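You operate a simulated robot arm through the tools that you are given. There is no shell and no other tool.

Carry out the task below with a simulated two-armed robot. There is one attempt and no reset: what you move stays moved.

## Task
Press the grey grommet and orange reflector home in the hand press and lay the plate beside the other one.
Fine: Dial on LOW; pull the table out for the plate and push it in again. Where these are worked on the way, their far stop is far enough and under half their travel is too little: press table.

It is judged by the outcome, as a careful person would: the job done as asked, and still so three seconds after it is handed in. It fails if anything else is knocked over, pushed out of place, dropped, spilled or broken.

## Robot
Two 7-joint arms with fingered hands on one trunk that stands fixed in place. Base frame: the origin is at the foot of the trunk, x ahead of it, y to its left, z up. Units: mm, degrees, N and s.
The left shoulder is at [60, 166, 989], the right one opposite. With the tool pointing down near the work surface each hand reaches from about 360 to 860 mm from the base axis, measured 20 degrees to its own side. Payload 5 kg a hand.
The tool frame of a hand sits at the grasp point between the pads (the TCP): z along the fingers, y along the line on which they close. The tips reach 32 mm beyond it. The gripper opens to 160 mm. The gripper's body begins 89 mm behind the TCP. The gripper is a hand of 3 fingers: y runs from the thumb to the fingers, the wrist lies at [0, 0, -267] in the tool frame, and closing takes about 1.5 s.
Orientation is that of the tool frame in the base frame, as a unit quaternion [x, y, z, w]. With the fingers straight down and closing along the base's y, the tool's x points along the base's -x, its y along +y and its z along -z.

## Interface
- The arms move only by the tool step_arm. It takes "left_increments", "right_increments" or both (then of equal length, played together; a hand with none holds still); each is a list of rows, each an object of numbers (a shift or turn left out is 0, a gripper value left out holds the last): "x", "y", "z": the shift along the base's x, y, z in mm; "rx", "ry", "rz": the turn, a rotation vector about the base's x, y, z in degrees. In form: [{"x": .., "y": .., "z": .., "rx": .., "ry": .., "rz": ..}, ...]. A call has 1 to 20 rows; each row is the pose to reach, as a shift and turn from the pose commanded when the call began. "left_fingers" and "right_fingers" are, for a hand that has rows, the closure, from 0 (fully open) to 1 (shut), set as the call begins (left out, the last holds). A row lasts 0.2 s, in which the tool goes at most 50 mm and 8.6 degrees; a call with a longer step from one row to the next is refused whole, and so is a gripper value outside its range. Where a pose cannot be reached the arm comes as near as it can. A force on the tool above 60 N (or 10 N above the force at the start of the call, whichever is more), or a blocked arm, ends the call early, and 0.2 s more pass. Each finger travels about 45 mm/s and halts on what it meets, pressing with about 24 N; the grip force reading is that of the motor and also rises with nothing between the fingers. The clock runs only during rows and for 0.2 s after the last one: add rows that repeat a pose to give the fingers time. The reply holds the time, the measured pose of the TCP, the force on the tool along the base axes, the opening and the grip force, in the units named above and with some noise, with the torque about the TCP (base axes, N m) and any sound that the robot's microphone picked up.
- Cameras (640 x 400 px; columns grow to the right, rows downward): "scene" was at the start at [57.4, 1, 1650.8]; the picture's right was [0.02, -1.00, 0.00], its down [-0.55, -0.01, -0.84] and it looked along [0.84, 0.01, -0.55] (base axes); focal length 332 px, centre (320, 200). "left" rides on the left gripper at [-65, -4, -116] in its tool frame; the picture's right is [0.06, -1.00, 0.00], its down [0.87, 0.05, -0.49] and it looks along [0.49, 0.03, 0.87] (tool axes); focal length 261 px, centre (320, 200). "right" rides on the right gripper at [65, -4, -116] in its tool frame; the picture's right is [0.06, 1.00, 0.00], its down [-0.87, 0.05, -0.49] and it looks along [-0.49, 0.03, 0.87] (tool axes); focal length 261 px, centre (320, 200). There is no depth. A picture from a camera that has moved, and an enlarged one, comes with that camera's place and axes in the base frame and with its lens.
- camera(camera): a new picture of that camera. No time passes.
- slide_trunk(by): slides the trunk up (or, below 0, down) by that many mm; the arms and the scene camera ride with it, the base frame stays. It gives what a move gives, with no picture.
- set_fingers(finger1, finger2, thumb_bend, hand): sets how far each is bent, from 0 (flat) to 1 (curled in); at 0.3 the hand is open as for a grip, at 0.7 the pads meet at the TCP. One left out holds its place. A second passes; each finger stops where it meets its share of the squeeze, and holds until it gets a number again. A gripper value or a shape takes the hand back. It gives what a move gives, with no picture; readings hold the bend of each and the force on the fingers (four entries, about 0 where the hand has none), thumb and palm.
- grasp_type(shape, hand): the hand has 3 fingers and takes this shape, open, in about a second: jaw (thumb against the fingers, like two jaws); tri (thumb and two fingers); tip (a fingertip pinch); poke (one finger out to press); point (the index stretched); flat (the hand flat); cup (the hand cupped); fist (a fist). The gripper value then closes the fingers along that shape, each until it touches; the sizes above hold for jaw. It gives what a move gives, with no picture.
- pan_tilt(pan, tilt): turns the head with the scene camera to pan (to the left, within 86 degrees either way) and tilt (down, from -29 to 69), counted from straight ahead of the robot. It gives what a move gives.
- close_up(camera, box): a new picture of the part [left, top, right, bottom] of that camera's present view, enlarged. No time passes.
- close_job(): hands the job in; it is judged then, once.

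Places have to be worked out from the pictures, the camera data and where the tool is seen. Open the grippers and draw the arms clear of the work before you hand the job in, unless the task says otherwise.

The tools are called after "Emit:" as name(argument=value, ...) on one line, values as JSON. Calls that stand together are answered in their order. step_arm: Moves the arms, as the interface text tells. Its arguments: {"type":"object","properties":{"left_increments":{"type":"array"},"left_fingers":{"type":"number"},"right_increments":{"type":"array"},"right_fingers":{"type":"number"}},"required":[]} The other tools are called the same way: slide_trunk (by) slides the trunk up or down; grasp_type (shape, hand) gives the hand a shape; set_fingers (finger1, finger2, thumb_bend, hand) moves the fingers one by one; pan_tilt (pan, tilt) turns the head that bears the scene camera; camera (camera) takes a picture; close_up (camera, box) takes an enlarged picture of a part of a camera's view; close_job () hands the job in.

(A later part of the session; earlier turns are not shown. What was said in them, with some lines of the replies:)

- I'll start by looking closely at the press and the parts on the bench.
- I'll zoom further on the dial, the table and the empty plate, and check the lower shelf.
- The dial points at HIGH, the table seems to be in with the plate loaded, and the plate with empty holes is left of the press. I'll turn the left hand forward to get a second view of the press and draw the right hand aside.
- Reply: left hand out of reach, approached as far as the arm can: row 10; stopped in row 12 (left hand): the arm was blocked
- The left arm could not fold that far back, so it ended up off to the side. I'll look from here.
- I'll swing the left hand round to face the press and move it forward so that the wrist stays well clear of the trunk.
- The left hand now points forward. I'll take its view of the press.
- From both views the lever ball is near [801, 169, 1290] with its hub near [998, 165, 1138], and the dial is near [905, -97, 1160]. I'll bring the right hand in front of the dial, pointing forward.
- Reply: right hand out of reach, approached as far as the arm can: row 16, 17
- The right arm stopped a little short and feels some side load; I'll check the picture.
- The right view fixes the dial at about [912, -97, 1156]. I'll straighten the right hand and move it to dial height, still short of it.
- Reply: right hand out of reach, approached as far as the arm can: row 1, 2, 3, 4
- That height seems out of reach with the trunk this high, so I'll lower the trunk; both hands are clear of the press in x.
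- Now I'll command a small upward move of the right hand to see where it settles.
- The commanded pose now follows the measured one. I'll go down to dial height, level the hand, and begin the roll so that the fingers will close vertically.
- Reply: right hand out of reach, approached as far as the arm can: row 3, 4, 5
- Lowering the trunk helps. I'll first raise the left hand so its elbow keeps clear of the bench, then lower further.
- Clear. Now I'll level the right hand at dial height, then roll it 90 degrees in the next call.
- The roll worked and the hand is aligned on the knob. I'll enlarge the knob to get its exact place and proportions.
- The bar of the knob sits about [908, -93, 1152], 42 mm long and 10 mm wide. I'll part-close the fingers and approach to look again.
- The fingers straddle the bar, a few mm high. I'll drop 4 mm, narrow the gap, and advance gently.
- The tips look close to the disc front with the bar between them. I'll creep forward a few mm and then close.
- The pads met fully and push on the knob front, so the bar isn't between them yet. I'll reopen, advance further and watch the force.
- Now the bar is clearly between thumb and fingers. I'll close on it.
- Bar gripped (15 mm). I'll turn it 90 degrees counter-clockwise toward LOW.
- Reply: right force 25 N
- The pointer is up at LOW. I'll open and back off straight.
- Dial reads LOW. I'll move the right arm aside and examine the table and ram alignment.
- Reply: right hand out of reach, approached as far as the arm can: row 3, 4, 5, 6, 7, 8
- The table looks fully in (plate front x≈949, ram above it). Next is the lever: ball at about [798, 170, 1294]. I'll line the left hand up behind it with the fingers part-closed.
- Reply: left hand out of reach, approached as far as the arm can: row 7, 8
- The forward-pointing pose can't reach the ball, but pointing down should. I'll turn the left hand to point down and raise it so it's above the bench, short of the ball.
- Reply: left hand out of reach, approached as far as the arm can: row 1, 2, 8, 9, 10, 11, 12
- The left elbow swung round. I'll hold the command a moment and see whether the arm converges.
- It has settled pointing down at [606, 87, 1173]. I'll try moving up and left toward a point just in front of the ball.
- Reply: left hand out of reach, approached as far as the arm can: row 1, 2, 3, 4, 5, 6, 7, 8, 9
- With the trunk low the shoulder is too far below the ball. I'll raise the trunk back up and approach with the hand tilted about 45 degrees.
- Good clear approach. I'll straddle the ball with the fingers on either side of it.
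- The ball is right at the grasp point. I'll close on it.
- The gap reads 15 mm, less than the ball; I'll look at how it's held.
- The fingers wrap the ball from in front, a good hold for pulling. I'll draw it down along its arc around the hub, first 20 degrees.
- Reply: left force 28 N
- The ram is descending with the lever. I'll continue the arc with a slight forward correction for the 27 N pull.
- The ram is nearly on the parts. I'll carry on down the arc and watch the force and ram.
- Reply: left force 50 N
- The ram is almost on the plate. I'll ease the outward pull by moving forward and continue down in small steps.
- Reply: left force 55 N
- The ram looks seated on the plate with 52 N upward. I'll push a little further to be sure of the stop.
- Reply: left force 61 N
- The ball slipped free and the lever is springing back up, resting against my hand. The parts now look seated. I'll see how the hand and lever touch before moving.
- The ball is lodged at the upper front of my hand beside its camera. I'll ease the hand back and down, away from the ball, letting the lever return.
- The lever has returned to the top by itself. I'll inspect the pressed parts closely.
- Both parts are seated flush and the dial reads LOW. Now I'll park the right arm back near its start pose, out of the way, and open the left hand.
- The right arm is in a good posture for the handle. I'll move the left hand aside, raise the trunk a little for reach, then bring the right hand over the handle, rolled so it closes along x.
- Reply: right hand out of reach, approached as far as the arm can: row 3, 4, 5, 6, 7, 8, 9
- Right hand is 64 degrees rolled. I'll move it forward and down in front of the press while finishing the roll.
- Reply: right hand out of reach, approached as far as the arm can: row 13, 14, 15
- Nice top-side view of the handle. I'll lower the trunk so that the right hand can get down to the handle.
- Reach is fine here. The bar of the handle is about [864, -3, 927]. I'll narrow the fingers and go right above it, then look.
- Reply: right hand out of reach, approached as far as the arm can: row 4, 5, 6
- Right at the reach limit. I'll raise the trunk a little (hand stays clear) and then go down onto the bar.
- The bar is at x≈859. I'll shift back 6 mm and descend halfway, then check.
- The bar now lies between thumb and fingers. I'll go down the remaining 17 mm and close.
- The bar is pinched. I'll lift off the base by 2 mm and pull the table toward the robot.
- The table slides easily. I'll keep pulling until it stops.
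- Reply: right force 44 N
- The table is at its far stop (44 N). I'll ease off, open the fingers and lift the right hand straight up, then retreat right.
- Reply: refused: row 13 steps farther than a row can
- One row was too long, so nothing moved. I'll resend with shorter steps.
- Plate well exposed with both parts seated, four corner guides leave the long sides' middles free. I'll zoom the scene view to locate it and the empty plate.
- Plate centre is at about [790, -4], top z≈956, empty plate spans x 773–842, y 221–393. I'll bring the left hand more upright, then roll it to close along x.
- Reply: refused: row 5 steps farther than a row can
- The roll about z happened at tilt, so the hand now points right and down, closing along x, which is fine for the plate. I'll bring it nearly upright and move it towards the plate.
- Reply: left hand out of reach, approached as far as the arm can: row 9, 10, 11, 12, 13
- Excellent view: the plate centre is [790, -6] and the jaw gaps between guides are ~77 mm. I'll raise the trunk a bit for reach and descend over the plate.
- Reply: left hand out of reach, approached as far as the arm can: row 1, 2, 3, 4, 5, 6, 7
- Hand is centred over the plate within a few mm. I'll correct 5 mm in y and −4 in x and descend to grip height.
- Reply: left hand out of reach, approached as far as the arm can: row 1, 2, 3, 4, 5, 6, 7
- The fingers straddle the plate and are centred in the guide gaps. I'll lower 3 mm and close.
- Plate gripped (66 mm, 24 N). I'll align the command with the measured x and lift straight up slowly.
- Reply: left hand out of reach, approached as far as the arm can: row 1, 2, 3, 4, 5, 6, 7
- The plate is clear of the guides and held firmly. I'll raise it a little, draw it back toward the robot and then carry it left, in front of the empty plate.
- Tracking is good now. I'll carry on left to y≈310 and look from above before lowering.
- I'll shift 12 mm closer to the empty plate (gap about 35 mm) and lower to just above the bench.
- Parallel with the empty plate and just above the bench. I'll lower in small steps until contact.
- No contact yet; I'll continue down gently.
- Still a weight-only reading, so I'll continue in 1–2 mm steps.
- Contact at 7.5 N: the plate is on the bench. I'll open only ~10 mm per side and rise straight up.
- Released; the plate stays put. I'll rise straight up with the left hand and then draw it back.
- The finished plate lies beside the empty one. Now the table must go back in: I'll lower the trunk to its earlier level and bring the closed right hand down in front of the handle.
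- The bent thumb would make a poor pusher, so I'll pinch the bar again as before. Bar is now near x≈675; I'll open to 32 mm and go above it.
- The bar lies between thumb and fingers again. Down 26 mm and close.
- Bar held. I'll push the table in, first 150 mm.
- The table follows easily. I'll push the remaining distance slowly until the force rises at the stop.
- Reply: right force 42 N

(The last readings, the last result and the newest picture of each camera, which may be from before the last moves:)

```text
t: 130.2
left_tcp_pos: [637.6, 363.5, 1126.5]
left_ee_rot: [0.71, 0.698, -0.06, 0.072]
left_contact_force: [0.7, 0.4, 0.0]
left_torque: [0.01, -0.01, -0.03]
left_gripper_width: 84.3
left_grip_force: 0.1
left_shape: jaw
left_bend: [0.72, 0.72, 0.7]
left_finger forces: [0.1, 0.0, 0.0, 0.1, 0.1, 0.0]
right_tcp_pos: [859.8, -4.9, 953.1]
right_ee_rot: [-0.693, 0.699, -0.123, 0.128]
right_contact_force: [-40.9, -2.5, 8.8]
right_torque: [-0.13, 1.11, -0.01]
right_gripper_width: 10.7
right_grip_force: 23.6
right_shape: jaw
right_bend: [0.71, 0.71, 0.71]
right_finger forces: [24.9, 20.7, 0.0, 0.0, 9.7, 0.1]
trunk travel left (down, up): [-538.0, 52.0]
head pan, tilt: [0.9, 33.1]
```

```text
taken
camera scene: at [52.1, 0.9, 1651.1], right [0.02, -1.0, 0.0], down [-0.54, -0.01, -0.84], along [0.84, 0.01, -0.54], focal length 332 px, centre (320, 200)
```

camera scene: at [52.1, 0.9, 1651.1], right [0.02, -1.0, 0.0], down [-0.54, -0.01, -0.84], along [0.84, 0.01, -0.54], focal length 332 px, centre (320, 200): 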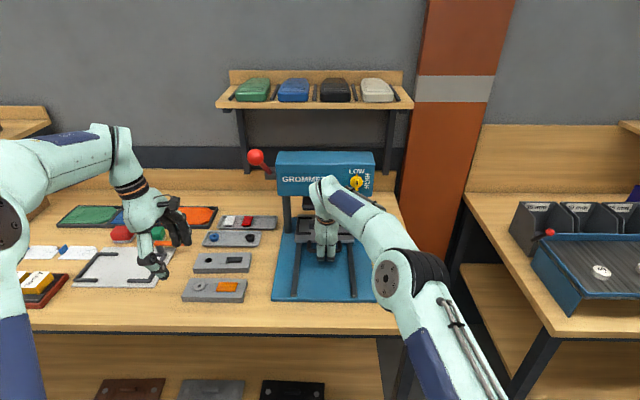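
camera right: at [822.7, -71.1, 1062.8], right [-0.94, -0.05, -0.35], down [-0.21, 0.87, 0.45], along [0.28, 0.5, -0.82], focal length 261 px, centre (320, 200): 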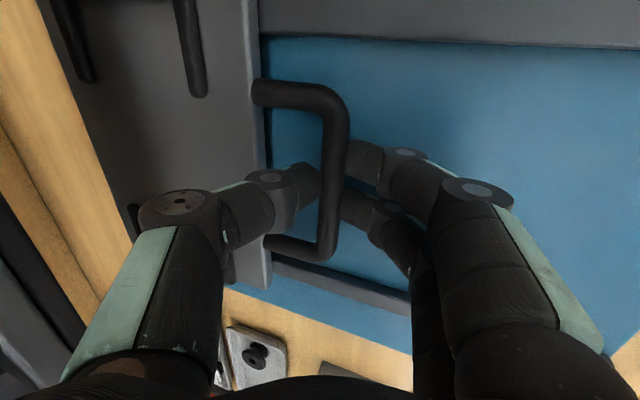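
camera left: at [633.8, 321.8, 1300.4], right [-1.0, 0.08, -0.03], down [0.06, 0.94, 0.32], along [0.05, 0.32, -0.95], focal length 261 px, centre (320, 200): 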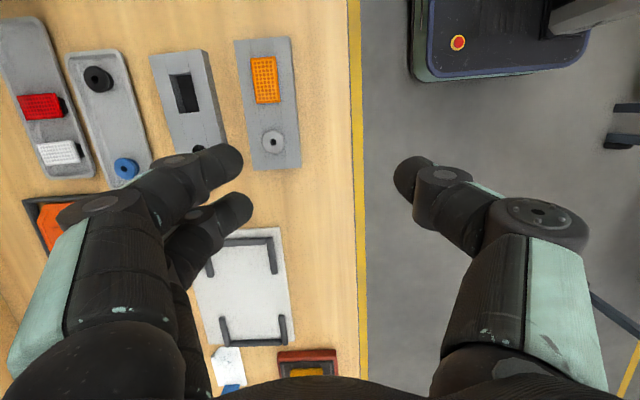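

Firm 41 N stop: the table is fully in. I'll relax the push, open, lift straight up and retreat.

Emit:
step_arm(right_increments=[{"x": -7}, {"x": -7}, {"x": -7}, {"x": -7}, {"x": -7, "z": 10}, {"x": -7, "z": 25}, {"x": -7, "z": 45}, {"x": -15, "z": 70}, {"x": -35, "z": 95}, {"x": -60, "z": 120}, {"x": -85, "z": 140, "y": -15}, {"x": -110, "z": 155, "y": -40}, {"x": -135, "z": 170, "y": -70}, {"x": -160, "z": 185, "y": -100}, {"x": -185, "z": 200, "y": -130}, {"x": -210, "z": 215, "y": -160}, {"x": -235, "z": 230, "y": -185}], right_fingers=0.74)

Emit:
camera(camera="scene")

Emit:
close_up(camera="scene", box=[240, 130, 400, 310])

Emit:
close_up(camera="scene", box=[164, 230, 292, 310])

```text
t: 133.8
left_tcp_pos: [639.8, 363.7, 1124.6]
left_ee_rot: [0.71, 0.698, -0.059, 0.071]
left_contact_force: [-0.1, -0.9, -1.3]
left_torque: [0.01, -0.02, -0.01]
left_gripper_width: 84.5
left_grip_force: 0.1
left_shape: jaw
left_bend: [0.72, 0.72, 0.7]
left_finger forces: [0.1, 0.1, 0.1, 0.0, 0.1, 0.0]
right_tcp_pos: [628.4, -191.2, 1183.8]
right_ee_rot: [-0.693, 0.698, -0.125, 0.13]
right_contact_force: [-0.5, -0.3, -0.5]
right_torque: [0.01, -0.03, 0.0]
right_gripper_width: 41.5
right_grip_force: 0.0
right_shape: jaw
right_bend: [0.73, 0.73, 0.7]
right_finger forces: [0.0, 0.0, 0.0, 0.0, 0.1, 0.0]
trunk travel left (down, up): [-538.0, 52.0]
head pan, tilt: [0.9, 33.1]
```

```text
taken
camera scene: at [56.3, 0.4, 1650.9], right [0.02, -1.0, 0.0], down [-0.55, -0.01, -0.84], along [0.84, 0.01, -0.55], focal length 332 px, centre (320, 200)
```

scene: 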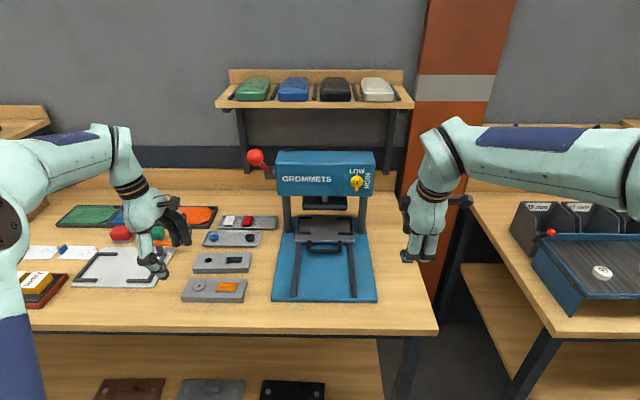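

```text
2.22 times, centred on (320, 220) of scene
camera zoom: at [56.3, 0.4, 1650.9], right [0.02, -1.0, 0.0], down [-0.55, -0.01, -0.84], along [0.84, 0.01, -0.55], focal length 737 px, centre (320, 156)
```

zoom: 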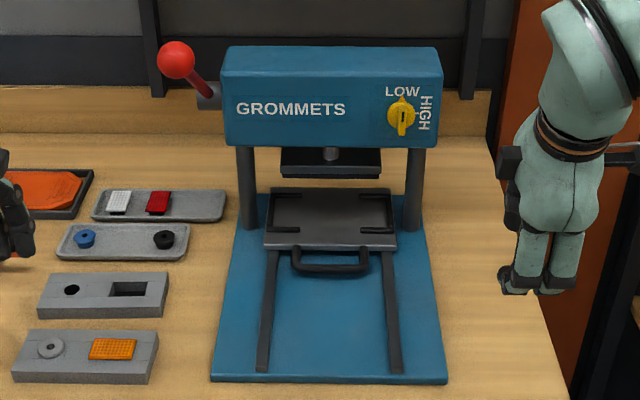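

```text
5.00 times, centred on (228, 270) of scene
camera zoom: at [56.3, 0.4, 1650.9], right [0.02, -1.0, 0.0], down [-0.55, -0.01, -0.84], along [0.84, 0.01, -0.55], focal length 1658 px, centre (780, -150)
```

zoom: 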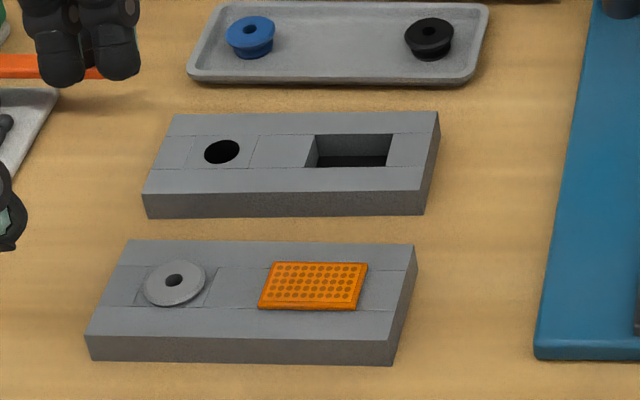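

The table is back where it was and the plates lie side by side. I'll check closely that both parts are flush.

Emit:
close_up(camera="scene", box=[184, 274, 248, 306])

Emit:
camera(camera="left")

```text
10.00 times, centred on (216, 290) of scene
camera zoom: at [56.3, 0.4, 1650.9], right [0.02, -1.0, 0.0], down [-0.55, -0.01, -0.84], along [0.84, 0.01, -0.55], focal length 3316 px, centre (1360, -700)
```

zoom: 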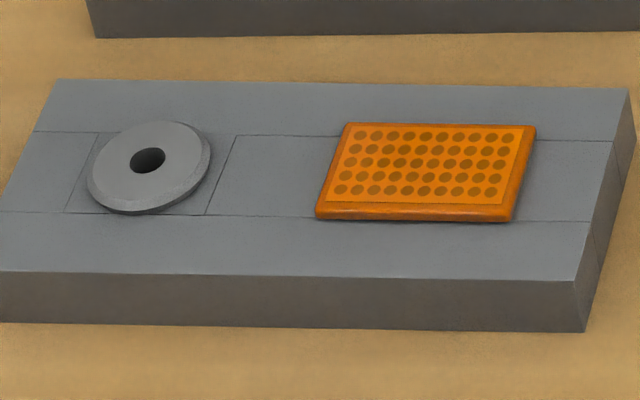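

```text
taken
camera left: at [633.9, 320.5, 1250.7], right [-1.0, 0.08, -0.03], down [0.06, 0.94, 0.32], along [0.05, 0.32, -0.95], focal length 261 px, centre (320, 200)
```

left: 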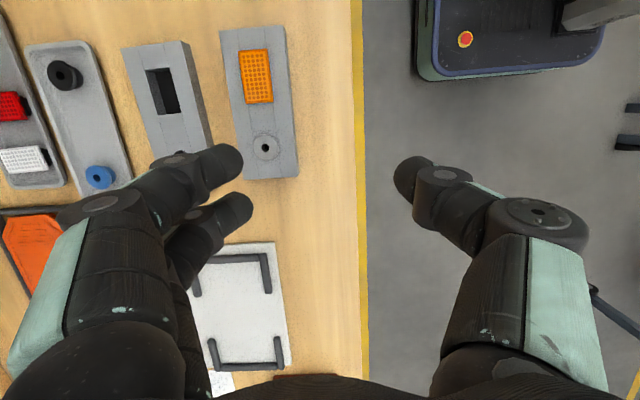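

Both parts are flush with the plate. Finally I'll open both hands and draw the arms up and back, clear of the bench.

Emit:
step_arm(left_increments=[{"z": 25}, {"z": 50}, {"z": 75, "x": -10}, {"z": 100, "x": -20}, {"z": 120, "x": -35}, {"z": 140, "x": -50}, {"z": 160, "x": -65}, {"z": 170, "x": -80}, {"z": 170, "x": -80}, {"z": 170, "x": -80}], right_increments=[{"z": 15}, {"z": 30, "x": -10}, {"z": 45, "x": -25, "y": -10}, {"z": 60, "x": -40, "y": -20}, {"z": 75, "x": -55, "y": -30}, {"z": 90, "x": -70, "y": -40}, {"z": 100, "x": -85, "y": -50}, {"z": 100, "x": -100, "y": -55}, {"z": 100, "x": -100, "y": -55}, {"z": 100, "x": -100, "y": -55}], left_fingers=0.0, right_fingers=0.0)

Emit:
camera(camera="scene")

```text
t: 136.0
left_tcp_pos: [560.7, 360.8, 1294.2]
left_ee_rot: [0.709, 0.699, -0.059, 0.07]
left_contact_force: [-0.1, -1.8, 0.3]
left_torque: [0.14, 0.03, -0.04]
left_gripper_width: 160.0
left_grip_force: 0.1
left_shape: jaw
left_bend: [0.3, 0.3, 0.3]
left_finger forces: [0.0, 0.0, 0.0, 0.1, 0.0, 0.0]
right_tcp_pos: [530.8, -248.9, 1281.3]
right_ee_rot: [-0.692, 0.699, -0.123, 0.13]
right_contact_force: [0.6, -0.1, -0.4]
right_torque: [0.08, 0.01, 0.03]
right_gripper_width: 159.9
right_grip_force: 0.0
right_shape: jaw
right_bend: [0.3, 0.3, 0.3]
right_finger forces: [0.1, 0.1, 0.0, 0.0, 0.0, 0.0]
trunk travel left (down, up): [-538.0, 52.0]
head pan, tilt: [0.9, 33.1]
```

```text
taken
camera scene: at [58.9, -3.2, 1650.7], right [0.02, -1.0, 0.0], down [-0.55, -0.01, -0.84], along [0.84, 0.02, -0.55], focal length 332 px, centre (320, 200)
```

scene: 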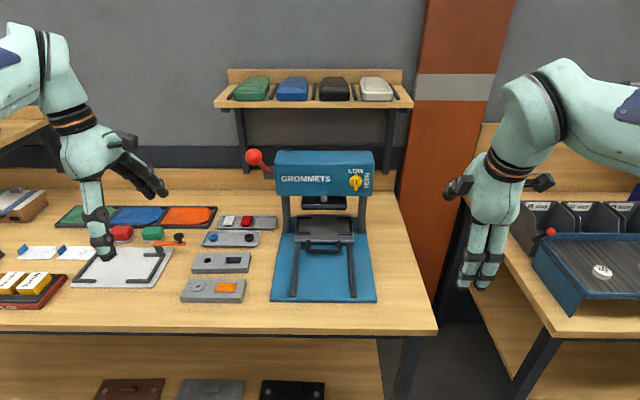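

The plate is pressed and lies beside the empty one. The table is in, the dial reads LOW, the lever is up, and both hands are open and clear with nothing else disturbed. I'm handing the job in.

Emit:
close_job()

```text
The job is handed in.
```

The grey grommet and orange reflector are pressed into the plate, and the plate lies on the bench beside the empty one. I have handed the job in; the reply only confirmed receipt, so I have no verdict yet.

- **Dial:** I turned it from HIGH to LOW before pressing, and it still reads LOW.
- **Pressing:** I pulled the lever down until the ram looked seated on the plate. The ball then slipped out of my grip and the lever sprang back, briefly catching on the left hand before it returned to the top. Close-ups afterwards show both parts sitting flush.
- **Table:** I pulled it out to its far stop (44 N), lifted the plate out, and pushed the table back in to its stop (41 N).
- **Plate:** It lies flat and parallel to the other one, on the robot's side of it, with a gap of roughly 35 mm.

Both hands are open and clear of the bench. Nothing else looks moved or knocked over in the last picture.
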